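You operate a simulated robot arm through the tools that you are given. There is no shell and no other tool. Be economical: measure what you need, move in short steps, check, and stop when the job is done.

You are at the controls of a simulated robot arm. One attempt, no reset.

Task
Put one of the white spacers from the top of the trestle bench on top of the purple cable ramp. Then take the small red block and leave it on the blue square template. Then put one of the red wedges from the top of the left table on the clear plate. Then pull the jar lid open. The order counts.

It is judged by the outcome, as a careful person would: the job done as asked, and still so three seconds after it is handed in. It fails if anything else is knocked over, pushed out of place, dropped, spilled or broken. A push-on lid holds only when it is set on centred and level and pressed home; a screw cap is set on level and turned clockwise until tight.

Robot
A 7-joint arm with a fingered hand on a trunk, on a base that drives. Base frame: it is fixed to the floor where the robot stands at the start and does not move with it; the origin is under the middle of the robot, x ahead of it, y to its left, z up. Units: m, rad, N and s.
With the tool pointing down near the work surface it reaches from about 0.36 to 0.86 m from the robot's upright axis, wherever it stands. Its first joint turns from -2.496 to 2.496 rad. Places, roughly: clear plate (21x21x1 cm) [0.5, 1.7, 0.9]; jar lid [0.7, 5, 1]; purple cable ramp (13x29x7 cm) [0.8, 0.2, 0.8]; red wedge (9x4x4 cm) [-1.2, -1.3, 0.9]; small red block (9x5x4 cm) [-1.1, -1.1, 0.9]; square template (10x10x1 cm) [-1.3, -0.8, 0.9]; white spacer (3x3x3 cm) [0.9, -0.1, 0.8]. Payload 3 kg.
Tool frame: the origin (TCP) lies between the finger pads and is the grasp point; the fingertips stand 0.026 m ahead of it; z points along the fingers, y is the line along which they close. Largest opening 0.148 m; the body of the gripper starts 0.073 m behind the TCP. The gripper is a hand of 3 fingers: y runs from the thumb to the fingers, the wrist lies at [0, 0, -0.229] in the tool frame, and closing takes about 1.5 s.
Orientation is told as [roll, pitch, yaw] about the base's x, y, z axes, in that order, counted from this pose: with the fingers straight down and closing along the base's y, the tool's x points along the base's -x, its y along +y and its z along -z.

Tools
- The arm moves only by the tool apply_moves. Its argument "increments" is a list of rows, each a list of 7 numbers: the turn, a rotation vector about the tool's x, y, z in rad, then the shift along the tool's x, y, z in m, then the opening, from 0 (shut) to 1 (fully open). In form: [[wx, wy, wz, x, y, z, jaw], ...]. A call has 1 to 12 rows; each row shifts and turns the commanded pose from where the row before left it, along the tool's axes as they then stand. Rows are played at 5 a second. More than 0.05 m and 0.15 rad between two rows, or a gripper value outside its range, and nothing of the call is played. Where a pose cannot be reached the arm comes as near as it can. A force on the tool above 40 N (or 10 N above the force at the start of the call, whichever is more), or a blocked arm, ends the call early, and 0.2 s more pass. The fingers move at their own pace (about 0.153 m/s each) and stop on an object; they squeeze with about 30 N. The grip force told is the motor's: it shows also when the fingers shut on nothing. Time passes only in rows, and 0.2 s behind the last, so rows that do not move let the fingers close. The reply holds the time, the measured pose of the TCP, the force on the tool along the base axes, the opening and the grip force, in the units named above and with some noise, with the torque about the TCP (base axes, N m) and any sound that the robot's microphone picked up.
- Cameras (640 x 400 px; columns grow to the right, rows downward): "scene" is now at [0.1432, -0.0135, 1.7618]; the picture's right is [-0.20, -0.98, 0.00], its down [-0.86, 0.17, -0.48] and it looks along [0.47, -0.09, -0.88] (base axes); focal length 277 px, centre (320, 200). "wrist" rides on the gripper at [0.068, -0.039, -0.09] in the tool frame; the picture's right is [0.50, 0.87, 0.00], its down [-0.66, 0.38, -0.65] and it looks along [-0.57, 0.33, 0.76] (tool axes); focal length 222 px, centre (320, 200). There is no depth. A picture from a camera that has moved, and an enlarged one, comes with that camera's place and axes in the base frame and with its lens.
- capture(camera): a new picture of that camera. It takes no simulated time.
- move_column(by): slides the trunk up (or, below 0, down) by that many m; the arm and the scene camera ride with it, the base frame stays. It gives what a move gives, with no picture.
- roll_base(legs): drives the robot by 1 to 6 legs, each [ahead, left, turn to the left] in m, m and rad, along the robot's own axes; the way and the turn of a leg run together, so that a leg with both is an arc; at most 1.5 m and 3.142 rad a leg. The arm and the cameras ride along, it lands a little off, and it stops where it bumps. It gives what a move gives.
- set_grasp(shape): the hand has 3 fingers and takes this shape, open, in about a second: jaw (thumb against the fingers, like two jaws); tri (thumb and two fingers); tip (a fingertip pinch); poke (one finger out to press); point (the index stretched); flat (the hand flat); cup (the hand cupped); fist (a fist). The gripper value then closes the fingers along that shape, each until it touches; the sizes above hold for jaw. It gives what a move gives, with no picture.
- head_to(pan, tilt): turns the head with the scene camera to pan (to the left, within 1.501 rad either way) and tilt (down, from -0.506 to 1.204), counted from straight ahead of the robot. It gives what a move gives.
- zoom(camera, box): a new picture of the part [left, top, right, bottom] of that camera's present view, enlarged. It takes no simulated time.
- sign_off(): hands the job in; it is judged then, once.

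Go step by step. Nothing tells you exact positions but the pictures and the camera data: compare them with the known pose of the tool, close in by small moves and look again before you grip or let go. The budget is 165 turns and 120 pictures, counting those below and the enlarged ones. Unless the task says otherwise, let go and move clear before handing in.

The tools are called after ">>>" as name(argument=value, ...) on one line, values as JSON. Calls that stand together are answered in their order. apply_moves: Moves the arm, as the interface text tells. Its arguments: {"type":"object","properties":{"increments":{"type":"array","items":{"type":"array","items":{"type":"number"}}}},"required":["increments"]} The other tools are called the same way: move_column (by) slides the trunk up or down; set_grasp (shape) gives the hand a shape; roll_base (legs) drives the base; head_to (pan, tilt) turns the head that bears the scene camera; capture (camera) takes a picture; zoom (camera, box) takes an enlarged picture of a part of a camera's view; sign_off () hands the job in.

At the start:

```text
clock: 0.0
position: [0.4355, 0.1215, 1.0125]
tcp_rot: [0.0, -0.001, 0.001]
wrist_force: [0.4, -0.8, 0.8]
ft_torque: [0.0, 0.01, -0.01]
grip_width: 0.1481
grip_force: 0.0
shape: jaw
trunk travel left (down, up): [-0.713, 0.177]
robot x, y, heading: [0.0026, -0.0016, 0.002]
head pan, tilt: [-0.197, 1.075]
```

scene: 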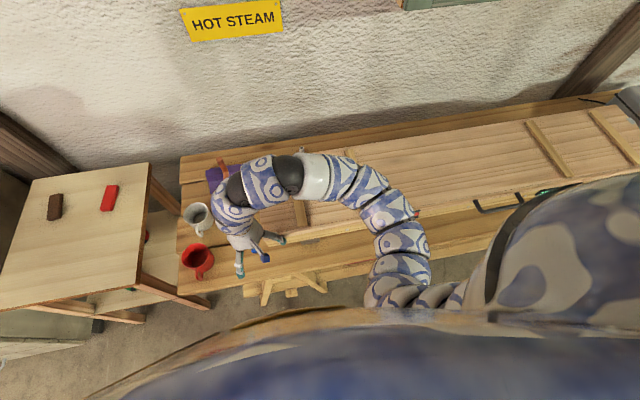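
wrist: 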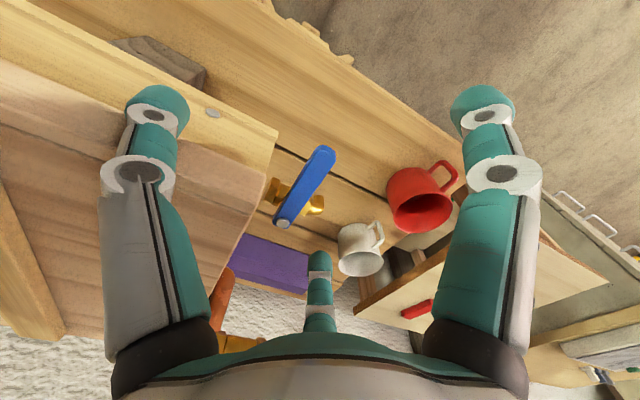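

I see the bench ahead with the purple ramp partly hidden by the arm. I'll turn the head to look for the spacers and the ramp.

>>> head_to(pan=0.0, tilt=0.8)

>>> capture(camera="scene")

```text
clock: 0.8
position: [0.4349, 0.1221, 1.0141]
tcp_rot: [0.0, -0.002, -0.001]
wrist_force: [0.4, -0.5, -0.5]
ft_torque: [-0.01, 0.0, 0.02]
grip_width: 0.148
grip_force: 0.0
shape: jaw
trunk travel left (down, up): [-0.713, 0.177]
robot x, y, heading: [-0.0016, 0.0025, -0.002]
head pan, tilt: [0.0, 0.799]
```

```text
117 pictures are left
camera scene: at [0.1604, -0.0008, 1.7819], right [0.0, -1.0, 0.0], down [-0.72, 0.0, -0.7], along [0.7, 0.0, -0.72], focal length 277 px, centre (320, 200)
```

scene: 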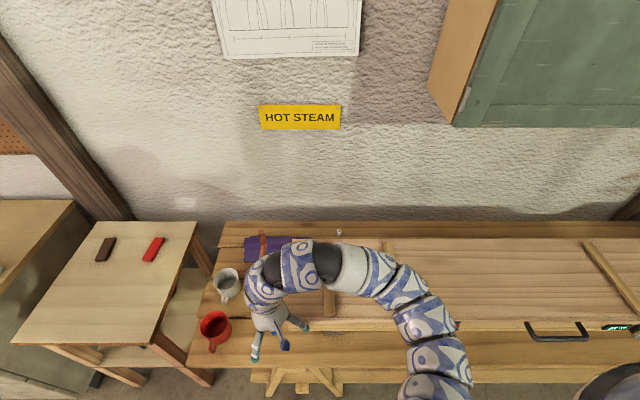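

I'll zoom in on the bench to find small white parts.

>>> zoom(camera="scene", box=[200, 200, 480, 375])

>>> zoom(camera="wrist", box=[200, 100, 500, 340])

```text
2.29 times, centred on (340, 288) of scene
camera zoom: at [0.1604, -0.0008, 1.7819], right [0.0, -1.0, 0.0], down [-0.72, 0.0, -0.7], along [0.7, 0.0, -0.72], focal length 634 px, centre (274, 0)
```

zoom: 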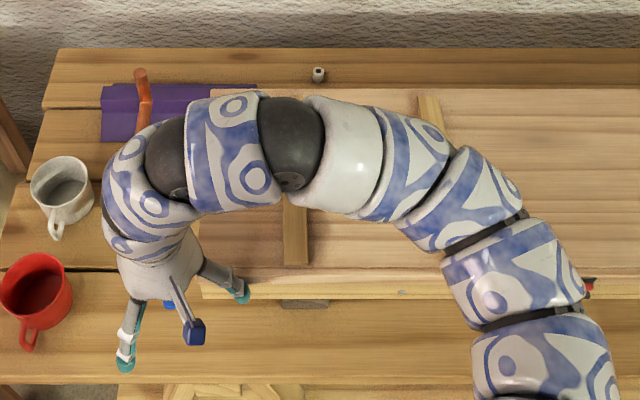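

```text
1.67 times, centred on (350, 220) of wrist
camera zoom: at [0.368, 0.0829, 1.1036], right [-0.5, 0.87, 0.0], down [0.66, 0.38, 0.65], along [0.57, 0.33, -0.76], focal length 370 px, centre (270, 167)
```

zoom: 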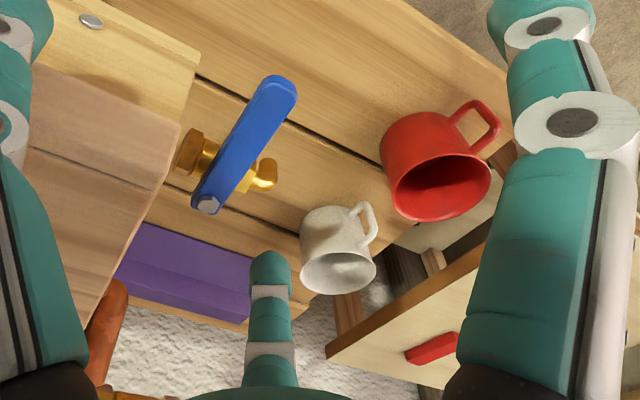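

The spacer sits at about (0.91, -0.09) behind the panel on the bench. I'll move the arm to the right and look at the ramp clear.

>>> apply_moves(increments=[[0, 0, 0, 0, -0.03, -0.04, 1], [0, 0, 0, 0, -0.05, 0, 1], [0, 0, 0, 0, -0.05, 0, 1], [0, 0, 0, 0, -0.05, 0, 1], [0, 0, 0, 0, -0.05, 0, 1], [0, 0, 0, 0, -0.05, 0, 1], [0, 0, 0, 0, -0.05, 0, 1], [0, 0, 0, 0, -0.05, 0, 1], [0, 0, 0, 0, -0.05, 0, 1], [0, 0, 0, 0, -0.05, 0, 1]])

>>> capture(camera="scene")

>>> zoom(camera="scene", box=[200, 200, 400, 325])

```text
clock: 3.0
position: [0.4437, 0.0483, 1.0548]
tcp_rot: [0.017, 0.014, 0.012]
wrist_force: [0.2, -0.1, 0.2]
ft_torque: [-0.01, -0.01, -0.01]
grip_width: 0.148
grip_force: 0.0
shape: jaw
out of reach, approached as far as the arm can: row 1, 2, 3, 4, 5, 6, 7, 8, 9, 10
trunk travel left (down, up): [-0.713, 0.177]
robot x, y, heading: [0.0004, -0.0004, 0.007]
head pan, tilt: [0.0, 0.799]
```

```text
114 pictures are left
camera scene: at [0.1604, -0.0008, 1.782], right [0.0, -1.0, 0.0], down [-0.72, 0.0, -0.7], along [0.7, 0.0, -0.72], focal length 277 px, centre (320, 200)
```

scene: 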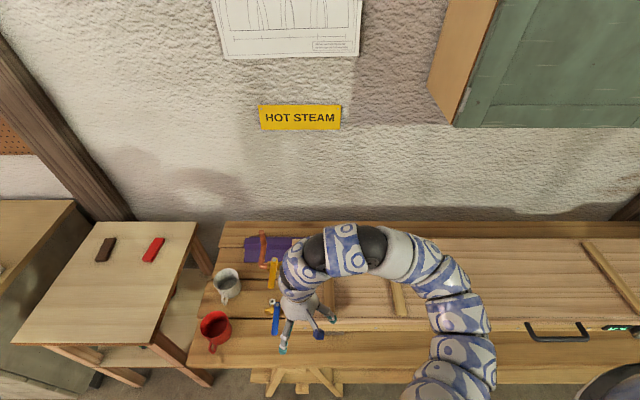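

```text
3.20 times, centred on (300, 262) of scene
camera zoom: at [0.1604, -0.0008, 1.782], right [0.0, -1.0, 0.0], down [-0.72, 0.0, -0.7], along [0.7, 0.0, -0.72], focal length 887 px, centre (384, 0)
```

zoom: 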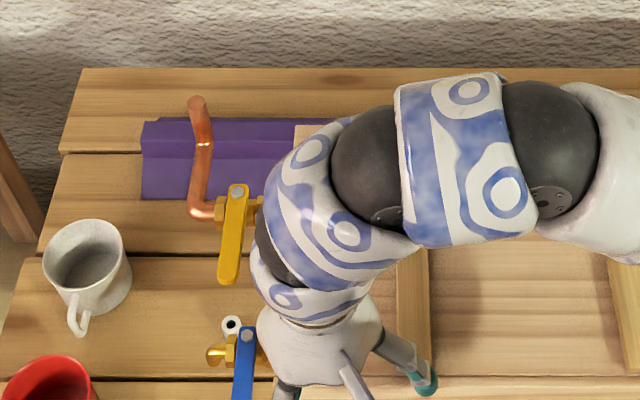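

The pipe with valves stands over the ramp's left part; one spacer is near the blue valve, another at the back behind the panel. I'll drive right a little so the arm clears the view.

>>> roll_base(legs=[[0, -0.3, 0]])

>>> capture(camera="scene")

>>> zoom(camera="scene", box=[130, 200, 330, 325])

```text
clock: 5.0
position: [0.4425, -0.2521, 1.055]
tcp_rot: [0.018, 0.012, 0.006]
wrist_force: [-0.9, -0.1, 0.4]
ft_torque: [0.03, 0.02, 0.0]
grip_width: 0.1479
grip_force: 0.1
shape: jaw
trunk travel left (down, up): [-0.713, 0.177]
robot x, y, heading: [-0.0032, -0.301, -0.003]
head pan, tilt: [0.0, 0.799]
```

```text
112 pictures are left
camera scene: at [0.1598, -0.3023, 1.782], right [0.0, -1.0, 0.0], down [-0.72, 0.0, -0.7], along [0.7, 0.0, -0.72], focal length 277 px, centre (320, 200)
```

scene: 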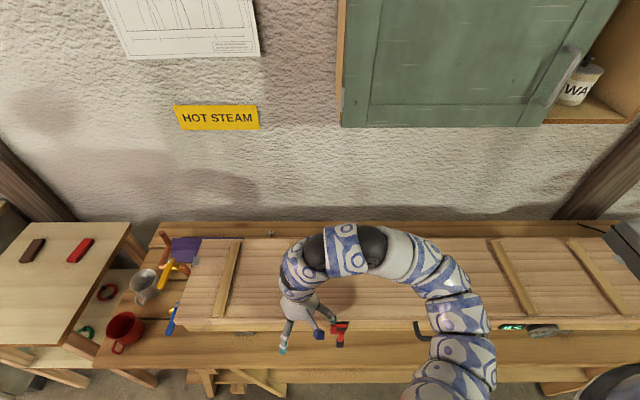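

```text
3.20 times, centred on (230, 262) of scene
camera zoom: at [0.1598, -0.3023, 1.782], right [0.0, -1.0, 0.0], down [-0.72, 0.0, -0.7], along [0.7, 0.0, -0.72], focal length 887 px, centre (608, 0)
```

zoom: 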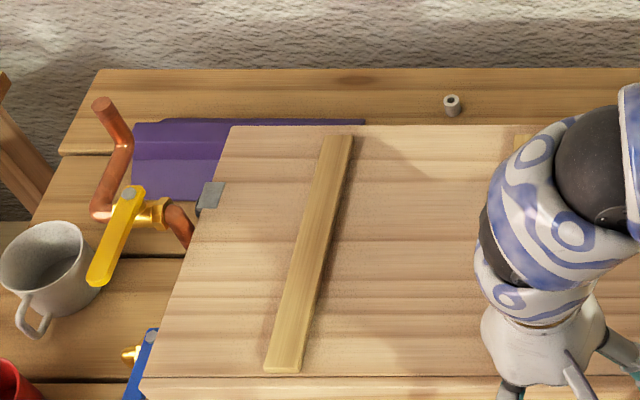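

The panel is raised (top about z 1.02) and ends at x≈0.71; the ramp top is about z 0.86, x 0.79–0.84, y 0–0.29, open from above. I need to get closer, so I check the floor room in front of the bench.

>>> head_to(pan=0.5, tilt=1.2)

>>> capture(camera="scene")

```text
clock: 6.0
position: [0.4442, -0.2519, 1.056]
tcp_rot: [0.017, 0.012, 0.006]
wrist_force: [-0.3, 0.5, -0.3]
ft_torque: [0.01, 0.03, -0.01]
grip_width: 0.1479
grip_force: 0.0
shape: jaw
trunk travel left (down, up): [-0.713, 0.177]
robot x, y, heading: [-0.0021, -0.2992, 0.002]
head pan, tilt: [0.499, 1.201]
```

```text
110 pictures are left
camera scene: at [0.1284, -0.2742, 1.7543], right [0.47, -0.88, 0.0], down [-0.82, -0.44, -0.36], along [0.32, 0.17, -0.93], focal length 277 px, centre (320, 200)
```

scene: 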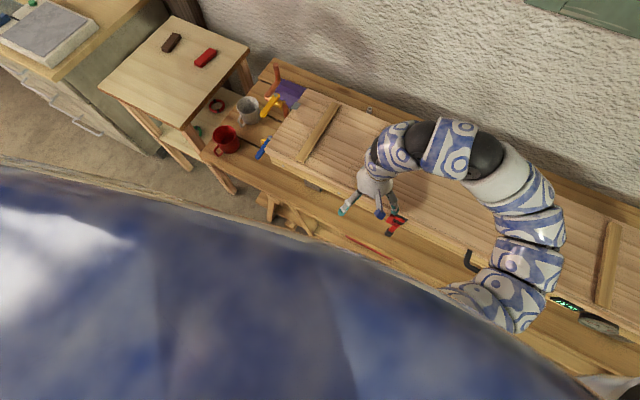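

The back spacer at (0.918, -0.086) is freer than the one by the valve. I raise the trunk, then drive left and slightly ahead.

>>> move_column(by=0.17)

>>> roll_base(legs=[[0, 0.22, 0]])

>>> roll_base(legs=[[0.05, 0, 0]])

>>> roll_base(legs=[[0.05, 0, 0]])

>>> head_to(pan=0.0, tilt=0.85)

>>> capture(camera="scene")

```text
clock: 7.9
position: [0.4435, -0.2526, 1.2253]
tcp_rot: [0.017, 0.01, 0.006]
wrist_force: [-0.6, 0.5, 0.4]
ft_torque: [0.0, 0.0, 0.02]
grip_width: 0.1476
grip_force: 0.1
shape: jaw
trunk travel left (down, up): [-0.883, 0.007]
robot x, y, heading: [0.0026, -0.2991, -0.003]
head pan, tilt: [0.499, 1.201]
```

```text
clock: 9.5
position: [0.444, -0.034, 1.2255]
tcp_rot: [0.017, 0.012, 0.009]
wrist_force: [-0.1, -0.1, -0.1]
ft_torque: [-0.02, -0.01, 0.01]
grip_width: 0.148
grip_force: 0.0
shape: jaw
trunk travel left (down, up): [-0.883, 0.007]
robot x, y, heading: [-0.0011, -0.0824, -0.005]
head pan, tilt: [0.499, 1.201]
```

```text
clock: 10.5
position: [0.4968, -0.036, 1.2237]
tcp_rot: [0.018, 0.015, 0.007]
wrist_force: [0.2, -0.2, -1.0]
ft_torque: [0.0, 0.04, 0.02]
grip_width: 0.1481
grip_force: 0.1
shape: jaw
trunk travel left (down, up): [-0.883, 0.007]
robot x, y, heading: [0.0511, -0.0828, -0.003]
head pan, tilt: [0.499, 1.201]
```

```text
clock: 11.4
position: [0.546, -0.0363, 1.2236]
tcp_rot: [0.019, 0.013, 0.006]
wrist_force: [1.7, 0.4, -0.6]
ft_torque: [0.02, 0.02, -0.01]
grip_width: 0.1481
grip_force: 0.2
shape: jaw
trunk travel left (down, up): [-0.883, 0.007]
robot x, y, heading: [0.0983, -0.0809, -0.0]
head pan, tilt: [0.499, 1.201]
```

```text
clock: 12.3
position: [0.5437, -0.0365, 1.2252]
tcp_rot: [0.018, 0.014, 0.007]
wrist_force: [-0.1, -0.2, 0.1]
ft_torque: [0.03, -0.01, 0.02]
grip_width: 0.1478
grip_force: 0.1
shape: jaw
trunk travel left (down, up): [-0.883, 0.007]
robot x, y, heading: [0.0996, -0.0853, -0.003]
head pan, tilt: [0.0, 0.85]
```

```text
109 pictures are left
camera scene: at [0.2589, -0.0851, 1.9479], right [0.0, -1.0, 0.0], down [-0.75, 0.0, -0.66], along [0.66, 0.0, -0.75], focal length 277 px, centre (320, 200)
```

scene: 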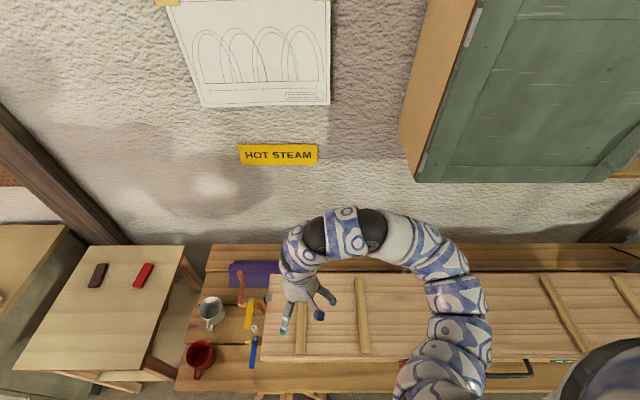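

Base is at (0.10, -0.08). Now move the hand forward above the spacer at safe height.

>>> apply_moves(increments=[[0.018, -0.014, 0.007, -0.05, 0, 0, 1], [0, 0, 0, -0.05, 0, 0, 1], [0, 0, 0, -0.05, 0, 0, 1], [0, 0, 0, -0.05, 0, 0, 1], [0, 0, 0, -0.05, -0.025, 0, 1], [0, 0, 0, -0.04, -0.025, 0, 1]])

>>> capture(camera="wrist")

>>> capture(camera="scene")

```text
refused: row 5 steps farther than a row can; nothing moved
```

```text
108 pictures are left
camera wrist: at [0.4789, -0.0774, 1.3161], right [-0.51, 0.86, 0.02], down [0.66, 0.37, 0.65], along [0.55, 0.34, -0.76], focal length 222 px, centre (320, 200)
```

wrist: 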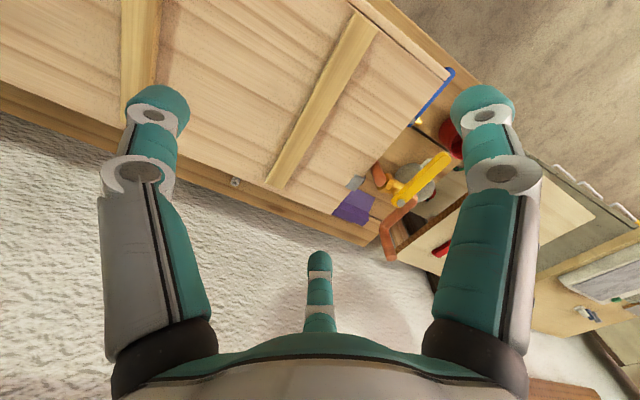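

```text
107 pictures are left
camera scene: at [0.2589, -0.0851, 1.9479], right [0.0, -1.0, 0.0], down [-0.75, 0.0, -0.66], along [0.66, 0.0, -0.75], focal length 277 px, centre (320, 200)
```

scene: 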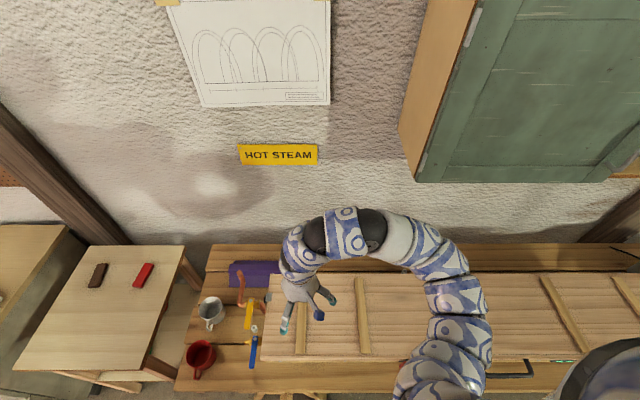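

The cabinet's corner is about (0.82, -0.36, 1.38), so I keep the arm left of it. Retrying the forward move with legal steps.

>>> apply_moves(increments=[[0.018, -0.014, 0.007, -0.045, 0, 0, 1], [0, 0, 0, -0.045, -0.01, 0, 1], [0, 0, 0, -0.045, -0.01, 0, 1], [0, 0, 0, -0.045, -0.01, 0, 1], [0, 0, 0, -0.045, -0.01, 0, 1], [0, 0, 0, -0.045, -0.01, 0, 1]])

>>> capture(camera="scene")

```text
clock: 13.7
position: [0.5551, -0.035, 1.225]
tcp_rot: [0.024, 0.004, 0.005]
wrist_force: [-0.3, -0.4, 0.6]
ft_torque: [0.02, -0.01, -0.01]
grip_width: 0.1476
grip_force: 0.1
shape: jaw
out of reach, approached as far as the arm can: row 1, 2, 3, 4, 5, 6
trunk travel left (down, up): [-0.883, 0.007]
robot x, y, heading: [0.1021, -0.0864, -0.002]
head pan, tilt: [0.0, 0.85]
```

```text
106 pictures are left
camera scene: at [0.2588, -0.0851, 1.948], right [0.0, -1.0, 0.0], down [-0.75, 0.0, -0.66], along [0.66, 0.0, -0.75], focal length 277 px, centre (320, 200)
```

scene: 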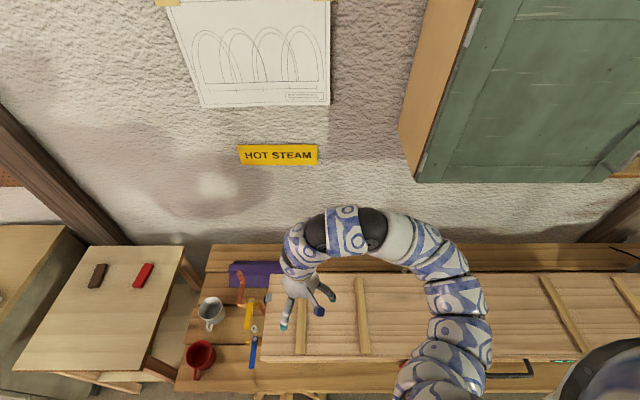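

The arm scarcely moved; it seems to be at a joint limit from my earlier sideways move. I test a shift back to the left.

>>> apply_moves(increments=[[0, 0, 0, 0, 0.05, 0, 1], [0, 0, 0, 0, 0.05, 0, 1]])

```text
clock: 14.3
position: [0.5166, 0.0276, 1.2169]
tcp_rot: [0.019, -0.003, 0.0]
wrist_force: [-0.5, 0.0, 0.2]
ft_torque: [-0.02, -0.05, 0.0]
grip_width: 0.148
grip_force: 0.1
shape: jaw
out of reach, approached as far as the arm can: row 1, 2
trunk travel left (down, up): [-0.883, 0.007]
robot x, y, heading: [0.1017, -0.0806, -0.001]
head pan, tilt: [0.0, 0.85]
```

It moves left freely; I think the hand is at the upper reach limit, so I try lower and forward.

>>> apply_moves(increments=[[0, 0, 0, 0, 0, 0.04, 1], [0, 0, 0, -0.03, 0, 0.02, 1], [0, 0, 0, -0.05, 0, 0, 1]])

```text
clock: 15.1
position: [0.5976, 0.0277, 1.1555]
tcp_rot: [-0.001, -0.002, 0.001]
wrist_force: [0.1, -1.1, 1.0]
ft_torque: [-0.04, 0.01, 0.01]
grip_width: 0.1481
grip_force: 0.1
shape: jaw
trunk travel left (down, up): [-0.883, 0.007]
robot x, y, heading: [0.1004, -0.0865, -0.01]
head pan, tilt: [0.0, 0.85]
```

That works at z 1.155, which is still clear of the panel. Continue forward over the spacer.

>>> apply_moves(increments=[[0, 0, 0, -0.045, -0.015, 0, 1], [0, 0, 0, -0.045, -0.015, 0, 1], [0, 0, 0, -0.045, -0.015, 0, 1], [0, 0, 0, -0.045, -0.015, 0, 1], [0, 0, 0, -0.045, -0.02, 0, 1], [0, 0, 0, -0.04, -0.02, 0, 1]])

>>> capture(camera="wrist")

>>> capture(camera="scene")

```text
clock: 16.5
position: [0.8608, -0.0723, 1.155]
tcp_rot: [0.0, 0.0, 0.001]
wrist_force: [0.2, 0.6, 0.4]
ft_torque: [0.01, 0.0, 0.01]
grip_width: 0.148
grip_force: 0.2
shape: jaw
trunk travel left (down, up): [-0.883, 0.007]
robot x, y, heading: [0.1001, -0.0861, -0.003]
head pan, tilt: [0.0, 0.85]
```

```text
105 pictures are left
camera wrist: at [0.7933, -0.112, 1.2456], right [-0.5, 0.87, 0.0], down [0.65, 0.38, 0.65], along [0.57, 0.33, -0.76], focal length 222 px, centre (320, 200)
```

wrist: 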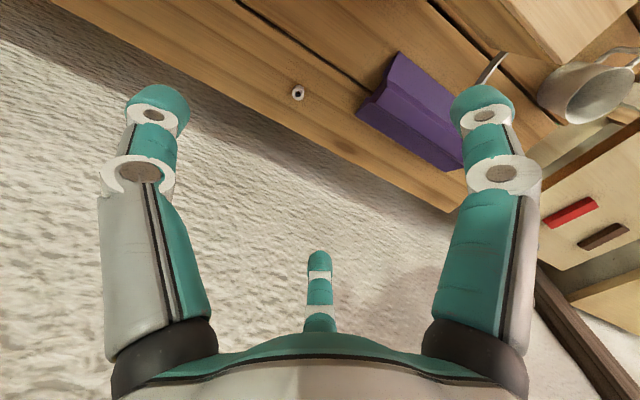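

```text
104 pictures are left
camera scene: at [0.2599, -0.0847, 1.9479], right [0.0, -1.0, 0.0], down [-0.75, 0.0, -0.66], along [0.66, 0.0, -0.75], focal length 277 px, centre (320, 200)
```

scene: 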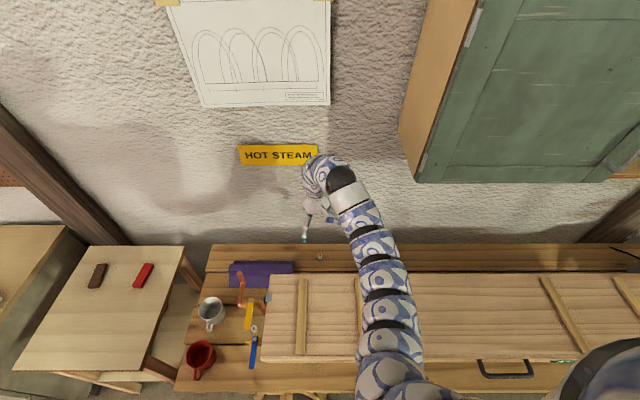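

The spacer is confirmed at (0.92, -0.086). I align above it, half-close the fingers and descend partway.

>>> apply_moves(increments=[[0, 0, 0, -0.045, -0.01, 0.01, 0.55], [0, 0, 0, -0.014, -0.004, 0.04, 0.55], [0, 0, 0, 0, 0, 0.05, 0.55], [0, 0, 0, 0, 0, 0.05, 0.55], [0, 0, 0, 0, 0, 0.05, 0.55]])

>>> capture(camera="wrist")

>>> capture(camera="scene")

```text
clock: 17.7
position: [0.9228, -0.0876, 0.9569]
tcp_rot: [0.0, -0.001, 0.001]
wrist_force: [-0.5, 0.5, -0.8]
ft_torque: [0.02, 0.01, 0.02]
grip_width: 0.0816
grip_force: 0.0
shape: jaw
trunk travel left (down, up): [-0.883, 0.007]
robot x, y, heading: [0.0972, -0.0858, 0.001]
head pan, tilt: [0.0, 0.85]
```

```text
103 pictures are left
camera wrist: at [0.8556, -0.127, 1.0481], right [-0.5, 0.87, 0.0], down [0.65, 0.38, 0.65], along [0.57, 0.33, -0.76], focal length 222 px, centre (320, 200)
```

wrist: 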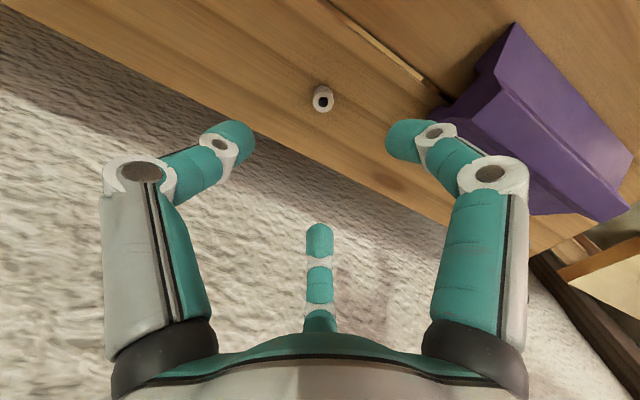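

```text
102 pictures are left
camera scene: at [0.2602, -0.0846, 1.9479], right [0.0, -1.0, 0.0], down [-0.75, 0.0, -0.66], along [0.66, 0.0, -0.75], focal length 277 px, centre (320, 200)
```

scene: 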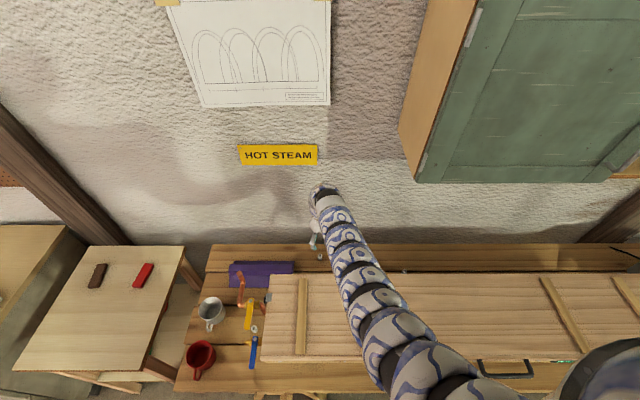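

Aligned well with the spacer. Descend further to z≈0.825 and check.

>>> apply_moves(increments=[[0, 0, 0, 0.003, 0, 0.05, 0.55], [0, 0, 0, 0, 0, 0.05, 0.55], [0, 0, 0, 0, 0, 0.03, 0.55]])

>>> zoom(camera="wrist", box=[200, 30, 440, 180])

>>> capture(camera="scene")

```text
clock: 18.5
position: [0.8988, -0.0928, 0.8927]
tcp_rot: [0.001, -0.001, 0.0]
wrist_force: [-0.9, 0.1, 0.5]
ft_torque: [0.01, 0.02, 0.0]
grip_width: 0.0817
grip_force: 0.1
shape: jaw
out of reach, approached as far as the arm can: row 1, 2, 3
trunk travel left (down, up): [-0.883, 0.007]
robot x, y, heading: [0.1026, -0.0836, -0.006]
head pan, tilt: [0.0, 0.85]
```

```text
2.67 times, centred on (320, 105) of wrist
camera zoom: at [0.8318, -0.1321, 0.9842], right [-0.5, 0.87, 0.0], down [0.65, 0.38, 0.66], along [0.57, 0.33, -0.76], focal length 592 px, centre (320, 453)
```

zoom: 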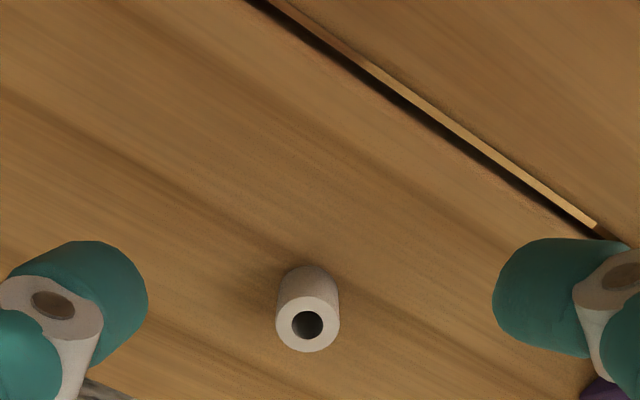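

```text
100 pictures are left
camera scene: at [0.2595, -0.0855, 1.9479], right [0.0, -1.0, 0.0], down [-0.75, 0.0, -0.66], along [0.66, 0.0, -0.75], focal length 277 px, centre (320, 200)
```

scene: 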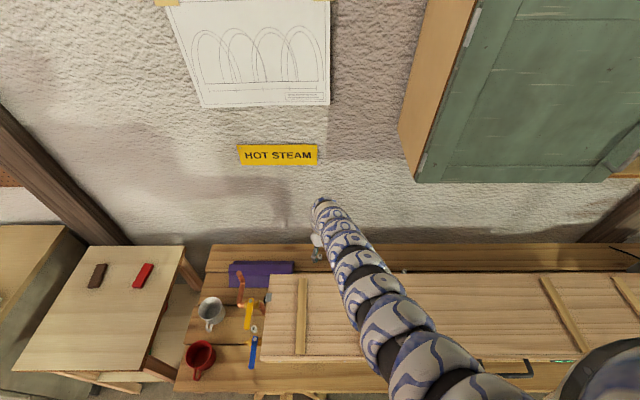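

The arm is at full stretch here, so I go back up a little, lower the trunk, and then align again.

>>> apply_moves(increments=[[0, 0, 0, 0, 0, -0.05, 0.55], [0, 0, 0, -0.02, 0.005, -0.02, 0.55]])

>>> move_column(by=-0.1)

>>> capture(camera="scene")

```text
clock: 19.1
position: [0.9187, -0.0866, 0.9668]
tcp_rot: [0.0, -0.005, 0.004]
wrist_force: [0.4, 0.3, 0.4]
ft_torque: [-0.01, 0.01, -0.02]
grip_width: 0.0814
grip_force: 0.0
shape: jaw
trunk travel left (down, up): [-0.883, 0.007]
robot x, y, heading: [0.0999, -0.0851, -0.004]
head pan, tilt: [0.0, 0.85]
```

```text
clock: 20.4
position: [0.9194, -0.0886, 0.8654]
tcp_rot: [0.0, 0.0, 0.0]
wrist_force: [0.3, 1.3, 0.3]
ft_torque: [0.0, -0.01, -0.03]
grip_width: 0.0816
grip_force: 0.0
shape: jaw
trunk travel left (down, up): [-0.783, 0.107]
robot x, y, heading: [0.1049, -0.0826, -0.002]
head pan, tilt: [0.0, 0.85]
```

```text
99 pictures are left
camera scene: at [0.2587, -0.085, 1.848], right [0.0, -1.0, 0.0], down [-0.75, 0.0, -0.66], along [0.66, 0.0, -0.75], focal length 277 px, centre (320, 200)
```

scene: 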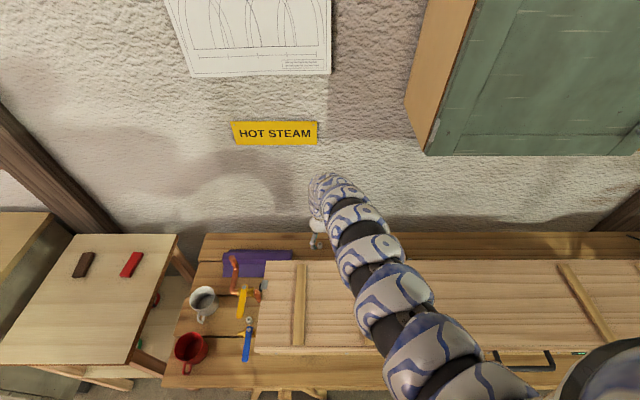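

Now at z 0.865 above the spacer. Lower a bit and check with the wrist camera.

>>> apply_moves(increments=[[0, 0, 0, 0, 0, 0.035, 0.55]])

>>> zoom(camera="wrist", box=[200, 60, 440, 210])

```text
clock: 20.9
position: [0.9207, -0.0881, 0.8307]
tcp_rot: [0.001, -0.001, 0.0]
wrist_force: [1.1, 0.1, 0.5]
ft_torque: [-0.02, 0.01, -0.02]
grip_width: 0.0816
grip_force: 0.0
shape: jaw
trunk travel left (down, up): [-0.783, 0.107]
robot x, y, heading: [0.1004, -0.083, -0.002]
head pan, tilt: [0.0, 0.85]
```

```text
2.67 times, centred on (320, 135) of wrist
camera zoom: at [0.8533, -0.1274, 0.9217], right [-0.5, 0.87, 0.0], down [0.65, 0.38, 0.66], along [0.57, 0.33, -0.76], focal length 592 px, centre (320, 373)
```

zoom: 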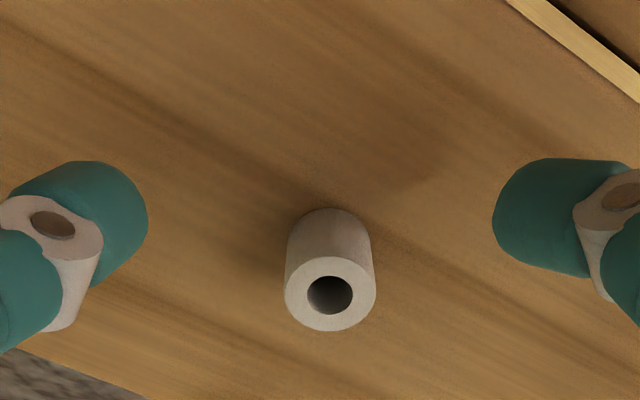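

Refined: spacer top is at z≈0.80, bench at ≈0.775, centre (0.923, -0.084). I lower to 0.811 and close.

>>> apply_moves(increments=[[0, 0, 0, -0.002, 0.004, 0.02, 0.55], [0, 0, 0, 0, 0, 0, 0.3], [0, 0, 0, 0, 0, 0, 0], [0, 0, 0, 0, 0, 0, 0], [0, 0, 0, 0, 0, 0, 0], [0, 0, 0, 0, 0, 0, 0], [0, 0, 0, 0, 0, 0, 0], [0, 0, 0, 0, 0, 0, 0]])

>>> capture(camera="wrist")

```text
clock: 22.6
position: [0.9207, -0.0889, 0.8306]
tcp_rot: [0.001, -0.002, -0.001]
wrist_force: [-0.3, 0.3, -0.1]
ft_torque: [0.0, -0.02, -0.01]
grip_width: 0.0008
grip_force: 29.9
shape: jaw
out of reach, approached as far as the arm can: row 1
trunk travel left (down, up): [-0.783, 0.107]
robot x, y, heading: [0.1001, -0.0823, -0.008]
head pan, tilt: [0.0, 0.85]
```

```text
97 pictures are left
camera wrist: at [0.8528, -0.1274, 0.9216], right [-0.5, 0.87, 0.0], down [0.65, 0.38, 0.66], along [0.57, 0.33, -0.76], focal length 222 px, centre (320, 200)
```

wrist: 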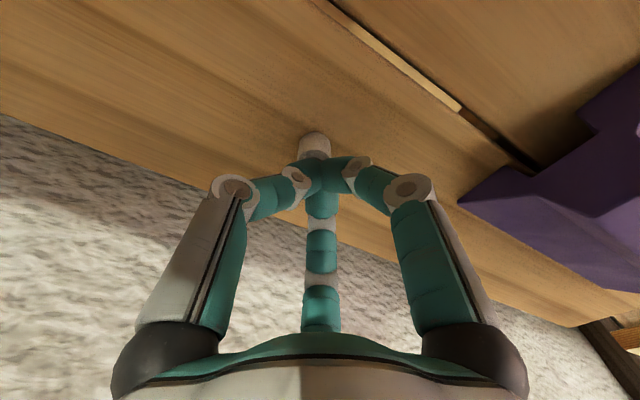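

The last lowering was refused at the reach limit, so the fingers shut above the spacer. I open, raise, drop the trunk more, then lower.

>>> apply_moves(increments=[[0, 0, 0, 0, 0, 0, 0.55], [0, 0, 0, 0, 0, 0, 0.55], [0, 0, 0, 0, 0, -0.03, 0.55], [0, 0, 0, -0.002, 0.004, -0.02, 0.55]])

>>> move_column(by=-0.05)

>>> apply_moves(increments=[[0, 0, 0, 0, 0, 0.018, 0.55]])

>>> zoom(camera="wrist", box=[200, 60, 440, 210])

```text
clock: 23.6
position: [0.9203, -0.0841, 0.8796]
tcp_rot: [-0.001, -0.001, 0.002]
wrist_force: [-0.3, -0.4, 0.4]
ft_torque: [0.02, 0.07, -0.01]
grip_width: 0.0811
grip_force: 0.1
shape: jaw
trunk travel left (down, up): [-0.783, 0.107]
robot x, y, heading: [0.0968, -0.0804, -0.0]
head pan, tilt: [0.0, 0.85]
```

```text
clock: 24.6
position: [0.9211, -0.0826, 0.83]
tcp_rot: [0.001, -0.001, -0.001]
wrist_force: [-0.3, 0.2, -0.1]
ft_torque: [0.01, 0.0, 0.0]
grip_width: 0.081
grip_force: 0.1
shape: jaw
trunk travel left (down, up): [-0.733, 0.157]
robot x, y, heading: [0.1023, -0.0819, -0.008]
head pan, tilt: [0.0, 0.85]
```

```text
clock: 25.0
position: [0.9217, -0.0822, 0.8119]
tcp_rot: [0.003, -0.004, 0.0]
wrist_force: [-0.2, -0.9, -0.4]
ft_torque: [0.04, 0.01, 0.01]
grip_width: 0.0812
grip_force: 0.1
shape: jaw
trunk travel left (down, up): [-0.733, 0.157]
robot x, y, heading: [0.1006, -0.0855, 0.0]
head pan, tilt: [0.0, 0.85]
```

```text
2.67 times, centred on (320, 135) of wrist
camera zoom: at [0.8548, -0.1228, 0.9025], right [-0.5, 0.87, 0.0], down [0.65, 0.38, 0.66], along [0.57, 0.33, -0.75], focal length 592 px, centre (320, 373)
```

zoom: 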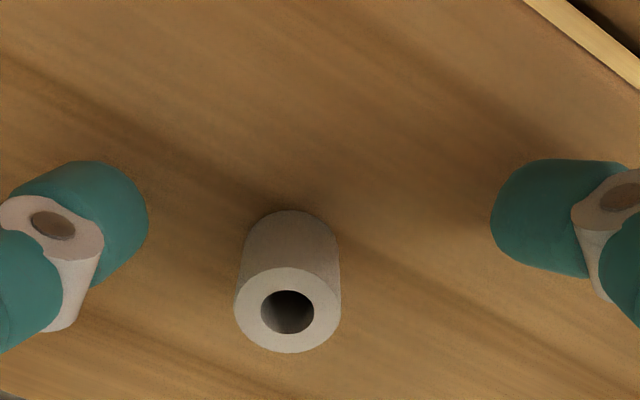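

The spacer is about 9 mm to the right of the grip centre. I shift and close.

>>> apply_moves(increments=[[0, 0, 0, 0, -0.009, 0.002, 0.55], [0, 0, 0, 0, 0, 0, 0.3], [0, 0, 0, 0, 0, 0, 0.1], [0, 0, 0, 0, 0, 0, 0], [0, 0, 0, 0, 0, 0, 0], [0, 0, 0, 0, 0, 0, 0], [0, 0, 0, 0, 0, 0, 0]])

>>> capture(camera="wrist")

```text
clock: 26.6
position: [0.9216, -0.0936, 0.81]
tcp_rot: [0.0, -0.002, -0.002]
wrist_force: [-0.1, 0.2, 0.9]
ft_torque: [0.01, -0.01, 0.02]
grip_width: 0.0151
grip_force: 30.1
shape: jaw
trunk travel left (down, up): [-0.733, 0.157]
robot x, y, heading: [0.1001, -0.0829, -0.0]
head pan, tilt: [0.0, 0.85]
```

```text
95 pictures are left
camera wrist: at [0.8541, -0.1316, 0.9002], right [-0.5, 0.87, 0.0], down [0.65, 0.38, 0.66], along [0.57, 0.33, -0.76], focal length 222 px, centre (320, 200)
```

wrist: 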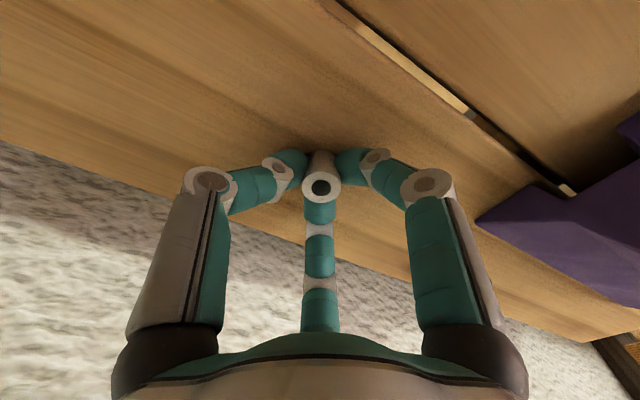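

Gripped (width 0.015). Lift and check it comes along.

>>> apply_moves(increments=[[0, 0, 0, 0, 0, -0.03, 0], [0, 0, 0, 0, 0, -0.05, 0], [0, 0, 0, 0, 0, -0.05, 0], [0, 0, 0, 0.02, 0, -0.03, 0]])

>>> capture(camera="wrist")

>>> zoom(camera="scene", box=[180, 180, 380, 305])

```text
clock: 27.6
position: [0.8969, -0.0955, 0.9702]
tcp_rot: [-0.001, -0.003, 0.002]
wrist_force: [0.0, 0.1, -0.2]
ft_torque: [0.01, -0.03, 0.02]
grip_width: 0.0151
grip_force: 29.8
shape: jaw
trunk travel left (down, up): [-0.733, 0.157]
robot x, y, heading: [0.0999, -0.0837, -0.008]
head pan, tilt: [0.0, 0.85]
```

```text
94 pictures are left
camera wrist: at [0.8308, -0.1337, 1.061], right [-0.5, 0.87, 0.0], down [0.65, 0.38, 0.66], along [0.57, 0.33, -0.75], focal length 222 px, centre (320, 200)
```

wrist: 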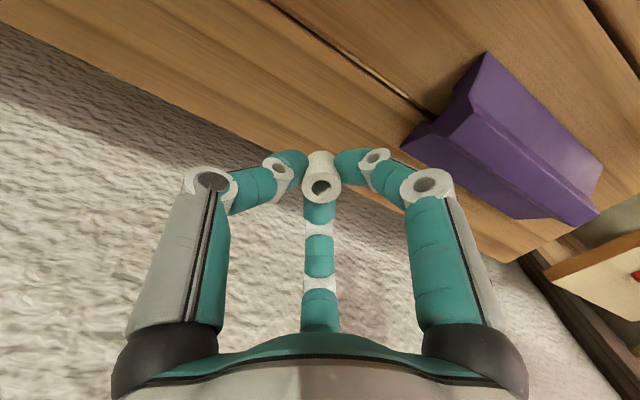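

```text
3.20 times, centred on (280, 242) of scene
camera zoom: at [0.2578, -0.0858, 1.7981], right [0.0, -1.0, 0.0], down [-0.75, 0.0, -0.66], along [0.66, 0.0, -0.75], focal length 887 px, centre (448, 64)
```

zoom: 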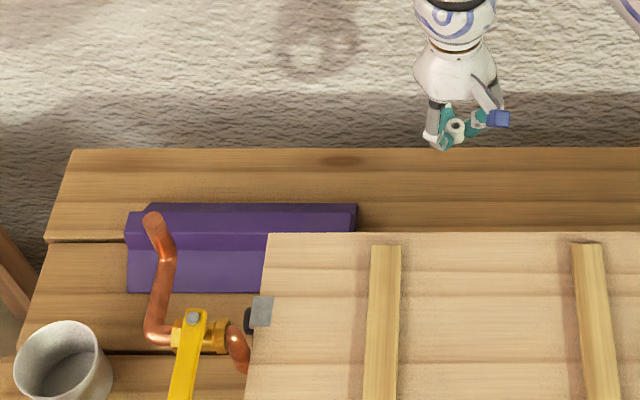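

The spacer is held. I look closer at the ramp's shape.

>>> zoom(camera="wrist", box=[380, 30, 620, 180])

>>> zoom(camera="scene", box=[200, 220, 320, 295])

```text
2.67 times, centred on (500, 105) of wrist
camera zoom: at [0.8308, -0.1337, 1.061], right [-0.5, 0.87, 0.0], down [0.65, 0.38, 0.66], along [0.57, 0.33, -0.75], focal length 592 px, centre (-160, 453)
```

zoom: 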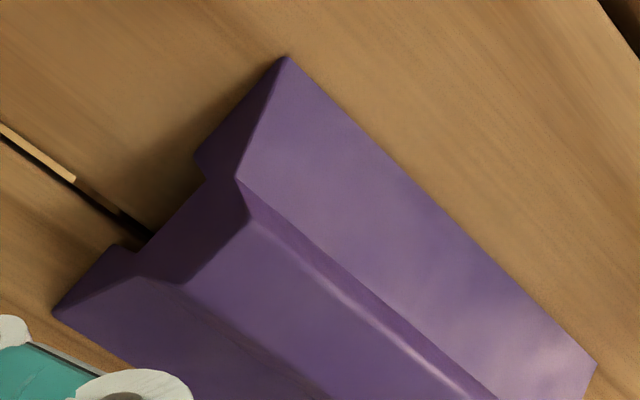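

```text
5.33 times, centred on (260, 258) of scene
camera zoom: at [0.2578, -0.0858, 1.7981], right [0.0, -1.0, 0.0], down [-0.75, 0.0, -0.66], along [0.66, 0.0, -0.75], focal length 1478 px, centre (640, -107)
```

zoom: 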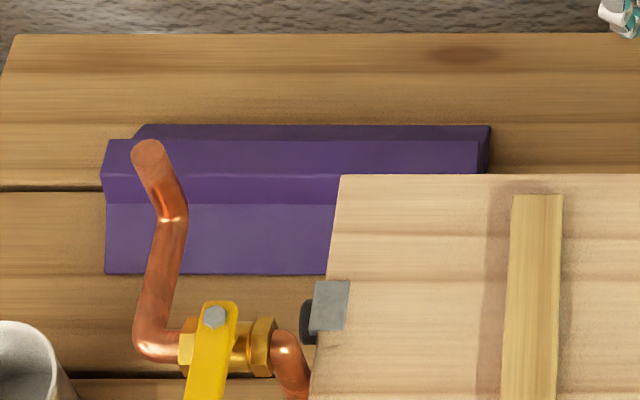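

The ramp's flat top runs x≈0.824–0.855, y≈0.04–0.32, z≈0.84. I carry the spacer above (0.84, 0.09) and look.

>>> apply_moves(increments=[[0, 0, 0, 0.014, 0.046, 0, 0], [0, 0, 0, 0.014, 0.046, 0, 0], [0, 0, 0, 0.014, 0.046, 0, 0], [0, 0, 0, 0.014, 0.046, 0, 0], [0, 0, 0, 0, 0, 0.05, 0]])

>>> capture(camera="wrist")

>>> zoom(camera="scene", box=[200, 200, 360, 300])

```text
clock: 28.8
position: [0.8462, 0.0905, 0.918]
tcp_rot: [0.0, -0.001, -0.001]
wrist_force: [0.7, 0.0, 0.4]
ft_torque: [0.03, -0.01, -0.04]
grip_width: 0.0152
grip_force: 30.0
shape: jaw
trunk travel left (down, up): [-0.733, 0.157]
robot x, y, heading: [0.1013, -0.0829, -0.009]
head pan, tilt: [0.0, 0.85]
```

```text
90 pictures are left
camera wrist: at [0.7791, 0.0519, 1.0086], right [-0.5, 0.87, 0.0], down [0.65, 0.38, 0.65], along [0.57, 0.33, -0.76], focal length 222 px, centre (320, 200)
```

wrist: 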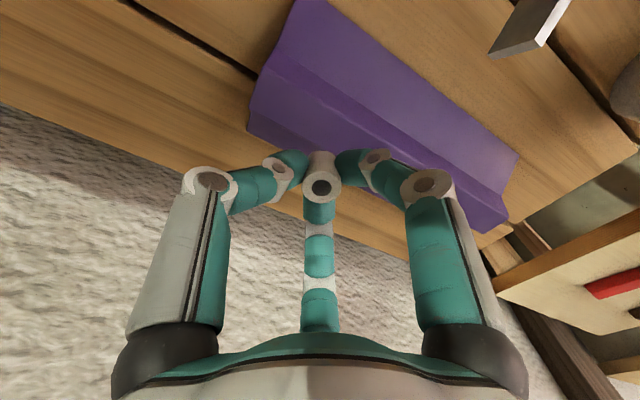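

```text
4.00 times, centred on (280, 250) of scene
camera zoom: at [0.2601, -0.0855, 1.7978], right [0.0, -1.0, 0.0], down [-0.75, 0.0, -0.66], along [0.66, 0.0, -0.75], focal length 1109 px, centre (480, 0)
```

zoom: 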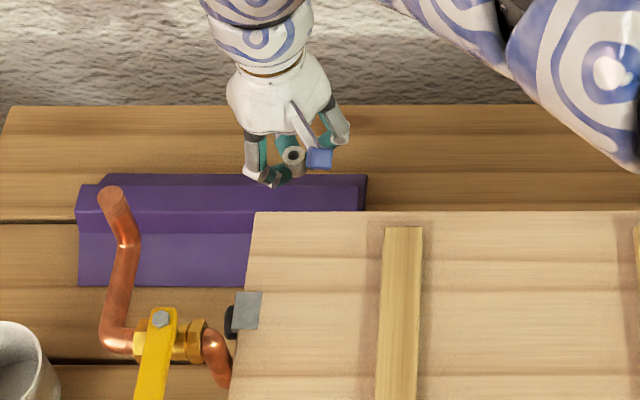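

Position good; small x correction and descend to just above the ramp.

>>> apply_moves(increments=[[0, 0, 0, 0.004, 0, 0.03, 0]])

>>> zoom(camera="wrist", box=[200, 60, 440, 210])

>>> zoom(camera="scene", box=[230, 210, 310, 260])

```text
clock: 29.2
position: [0.8416, 0.0905, 0.8884]
tcp_rot: [-0.001, 0.001, -0.001]
wrist_force: [0.0, -0.6, 0.7]
ft_torque: [0.0, 0.0, -0.02]
grip_width: 0.0151
grip_force: 30.5
shape: jaw
trunk travel left (down, up): [-0.733, 0.157]
robot x, y, heading: [0.0999, -0.084, -0.001]
head pan, tilt: [0.0, 0.85]
```

```text
2.67 times, centred on (320, 135) of wrist
camera zoom: at [0.7739, 0.0511, 0.9792], right [-0.5, 0.87, 0.0], down [0.66, 0.38, 0.65], along [0.57, 0.33, -0.76], focal length 592 px, centre (320, 373)
```

zoom: 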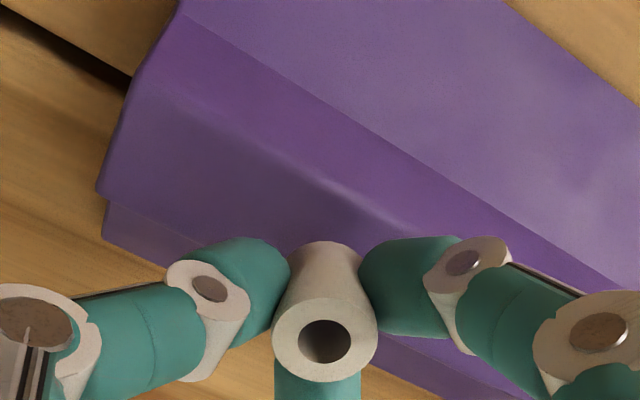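

```text
8.00 times, centred on (270, 235) of scene
camera zoom: at [0.2597, -0.0852, 1.7978], right [0.0, -1.0, 0.0], down [-0.75, 0.0, -0.66], along [0.66, 0.0, -0.75], focal length 2218 px, centre (720, -80)
```

zoom: 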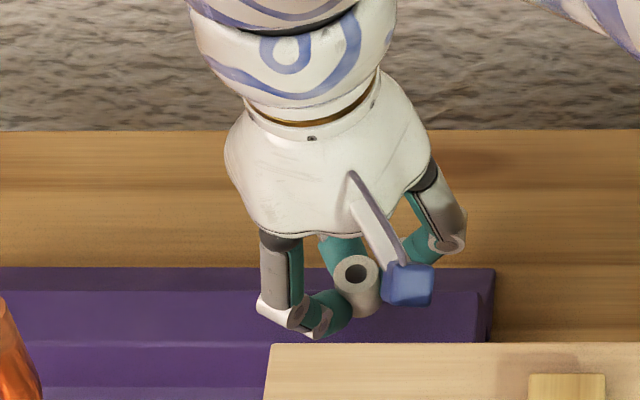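

The spacer hovers over the flat strip. I lower in small steps watching for contact.

>>> apply_moves(increments=[[0, 0, 0, 0, 0, 0.005, 0], [0, 0, 0, 0, 0, 0.004, 0], [0, 0, 0, 0, 0, 0.003, 0]])

>>> zoom(camera="wrist", box=[200, 60, 440, 210])

```text
clock: 30.0
position: [0.8428, 0.0913, 0.8778]
tcp_rot: [-0.001, -0.003, 0.0]
wrist_force: [0.0, 0.2, -0.8]
ft_torque: [0.01, 0.0, 0.0]
grip_width: 0.0151
grip_force: 29.9
shape: jaw
trunk travel left (down, up): [-0.733, 0.157]
robot x, y, heading: [0.0988, -0.0851, -0.007]
head pan, tilt: [0.0, 0.85]
```

```text
2.67 times, centred on (320, 135) of wrist
camera zoom: at [0.7746, 0.0518, 0.9687], right [-0.5, 0.87, 0.0], down [0.65, 0.38, 0.66], along [0.57, 0.33, -0.75], focal length 592 px, centre (320, 373)
```

zoom: 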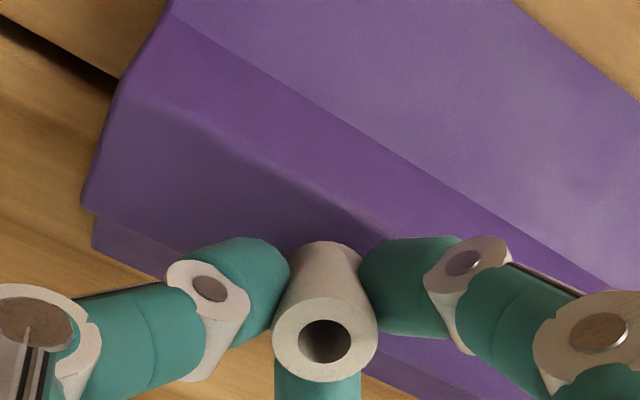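

Bottom of the spacer is centred between the strip's edges. Continue lowering.

>>> apply_moves(increments=[[0, 0, 0, 0, 0, 0.003, 0], [0, 0, 0, 0, 0, 0.003, 0]])

```text
clock: 30.6
position: [0.8418, 0.0911, 0.8723]
tcp_rot: [0.0, -0.001, 0.002]
wrist_force: [0.5, 0.0, 0.1]
ft_torque: [-0.01, 0.0, 0.03]
grip_width: 0.0153
grip_force: 30.7
shape: jaw
trunk travel left (down, up): [-0.733, 0.157]
robot x, y, heading: [0.1032, -0.0824, -0.006]
head pan, tilt: [0.0, 0.85]
```

>>> apply_moves(increments=[[0, 0, 0, 0, 0, 0.003, 0], [0, 0, 0, 0, 0, 0.002, 0]])

>>> zoom(camera="wrist", box=[200, 60, 440, 210])

```text
clock: 31.2
position: [0.8401, 0.0907, 0.8684]
tcp_rot: [0.003, -0.005, 0.0]
wrist_force: [3.2, -2.3, 24.1]
ft_torque: [-0.16, 0.07, 0.03]
grip_width: 0.0158
grip_force: 30.4
shape: jaw
trunk travel left (down, up): [-0.733, 0.157]
robot x, y, heading: [0.102, -0.0819, -0.006]
head pan, tilt: [0.0, 0.85]
```

```text
2.67 times, centred on (320, 135) of wrist
camera zoom: at [0.7735, 0.0519, 0.9595], right [-0.5, 0.87, 0.0], down [0.65, 0.38, 0.66], along [0.57, 0.33, -0.75], focal length 592 px, centre (320, 373)
```

zoom: 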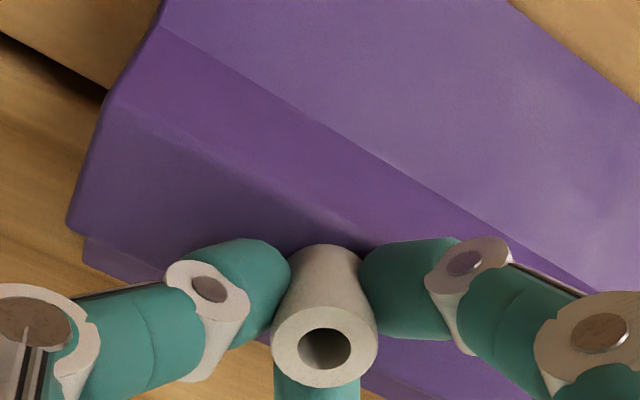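

Contact made (24 N). Ease back slightly and open the fingers gently.

>>> apply_moves(increments=[[0, 0, 0, 0, 0, -0.001, 0], [0, 0, 0, 0, 0, 0, 0.15], [0, 0, 0, 0, 0, 0, 0.3], [0, 0, 0, 0, 0, 0, 0.45], [0, 0, 0, 0, 0, 0, 0.45], [0, 0, 0, 0, 0, 0, 0.45]])

>>> zoom(camera="wrist", box=[200, 60, 440, 210])

```text
clock: 32.6
position: [0.841, 0.0908, 0.8686]
tcp_rot: [-0.001, -0.002, 0.001]
wrist_force: [-0.6, 1.1, 3.3]
ft_torque: [-0.13, -0.01, -0.02]
grip_width: 0.065
grip_force: 0.0
shape: jaw
trunk travel left (down, up): [-0.733, 0.157]
robot x, y, heading: [0.1002, -0.0863, -0.004]
head pan, tilt: [0.0, 0.85]
```

```text
2.67 times, centred on (320, 135) of wrist
camera zoom: at [0.7731, 0.0523, 0.9587], right [-0.5, 0.87, 0.0], down [0.65, 0.38, 0.66], along [0.57, 0.33, -0.76], focal length 592 px, centre (320, 373)
```

zoom: 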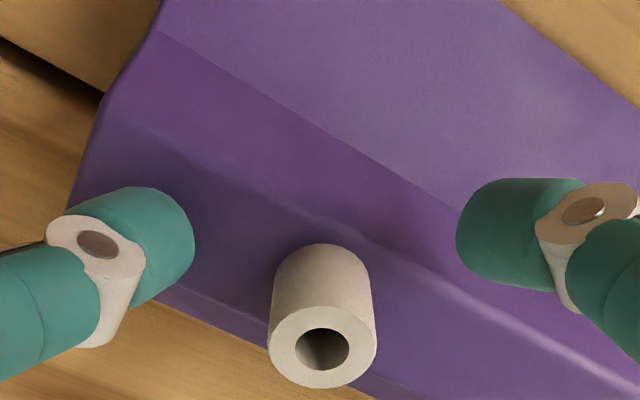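

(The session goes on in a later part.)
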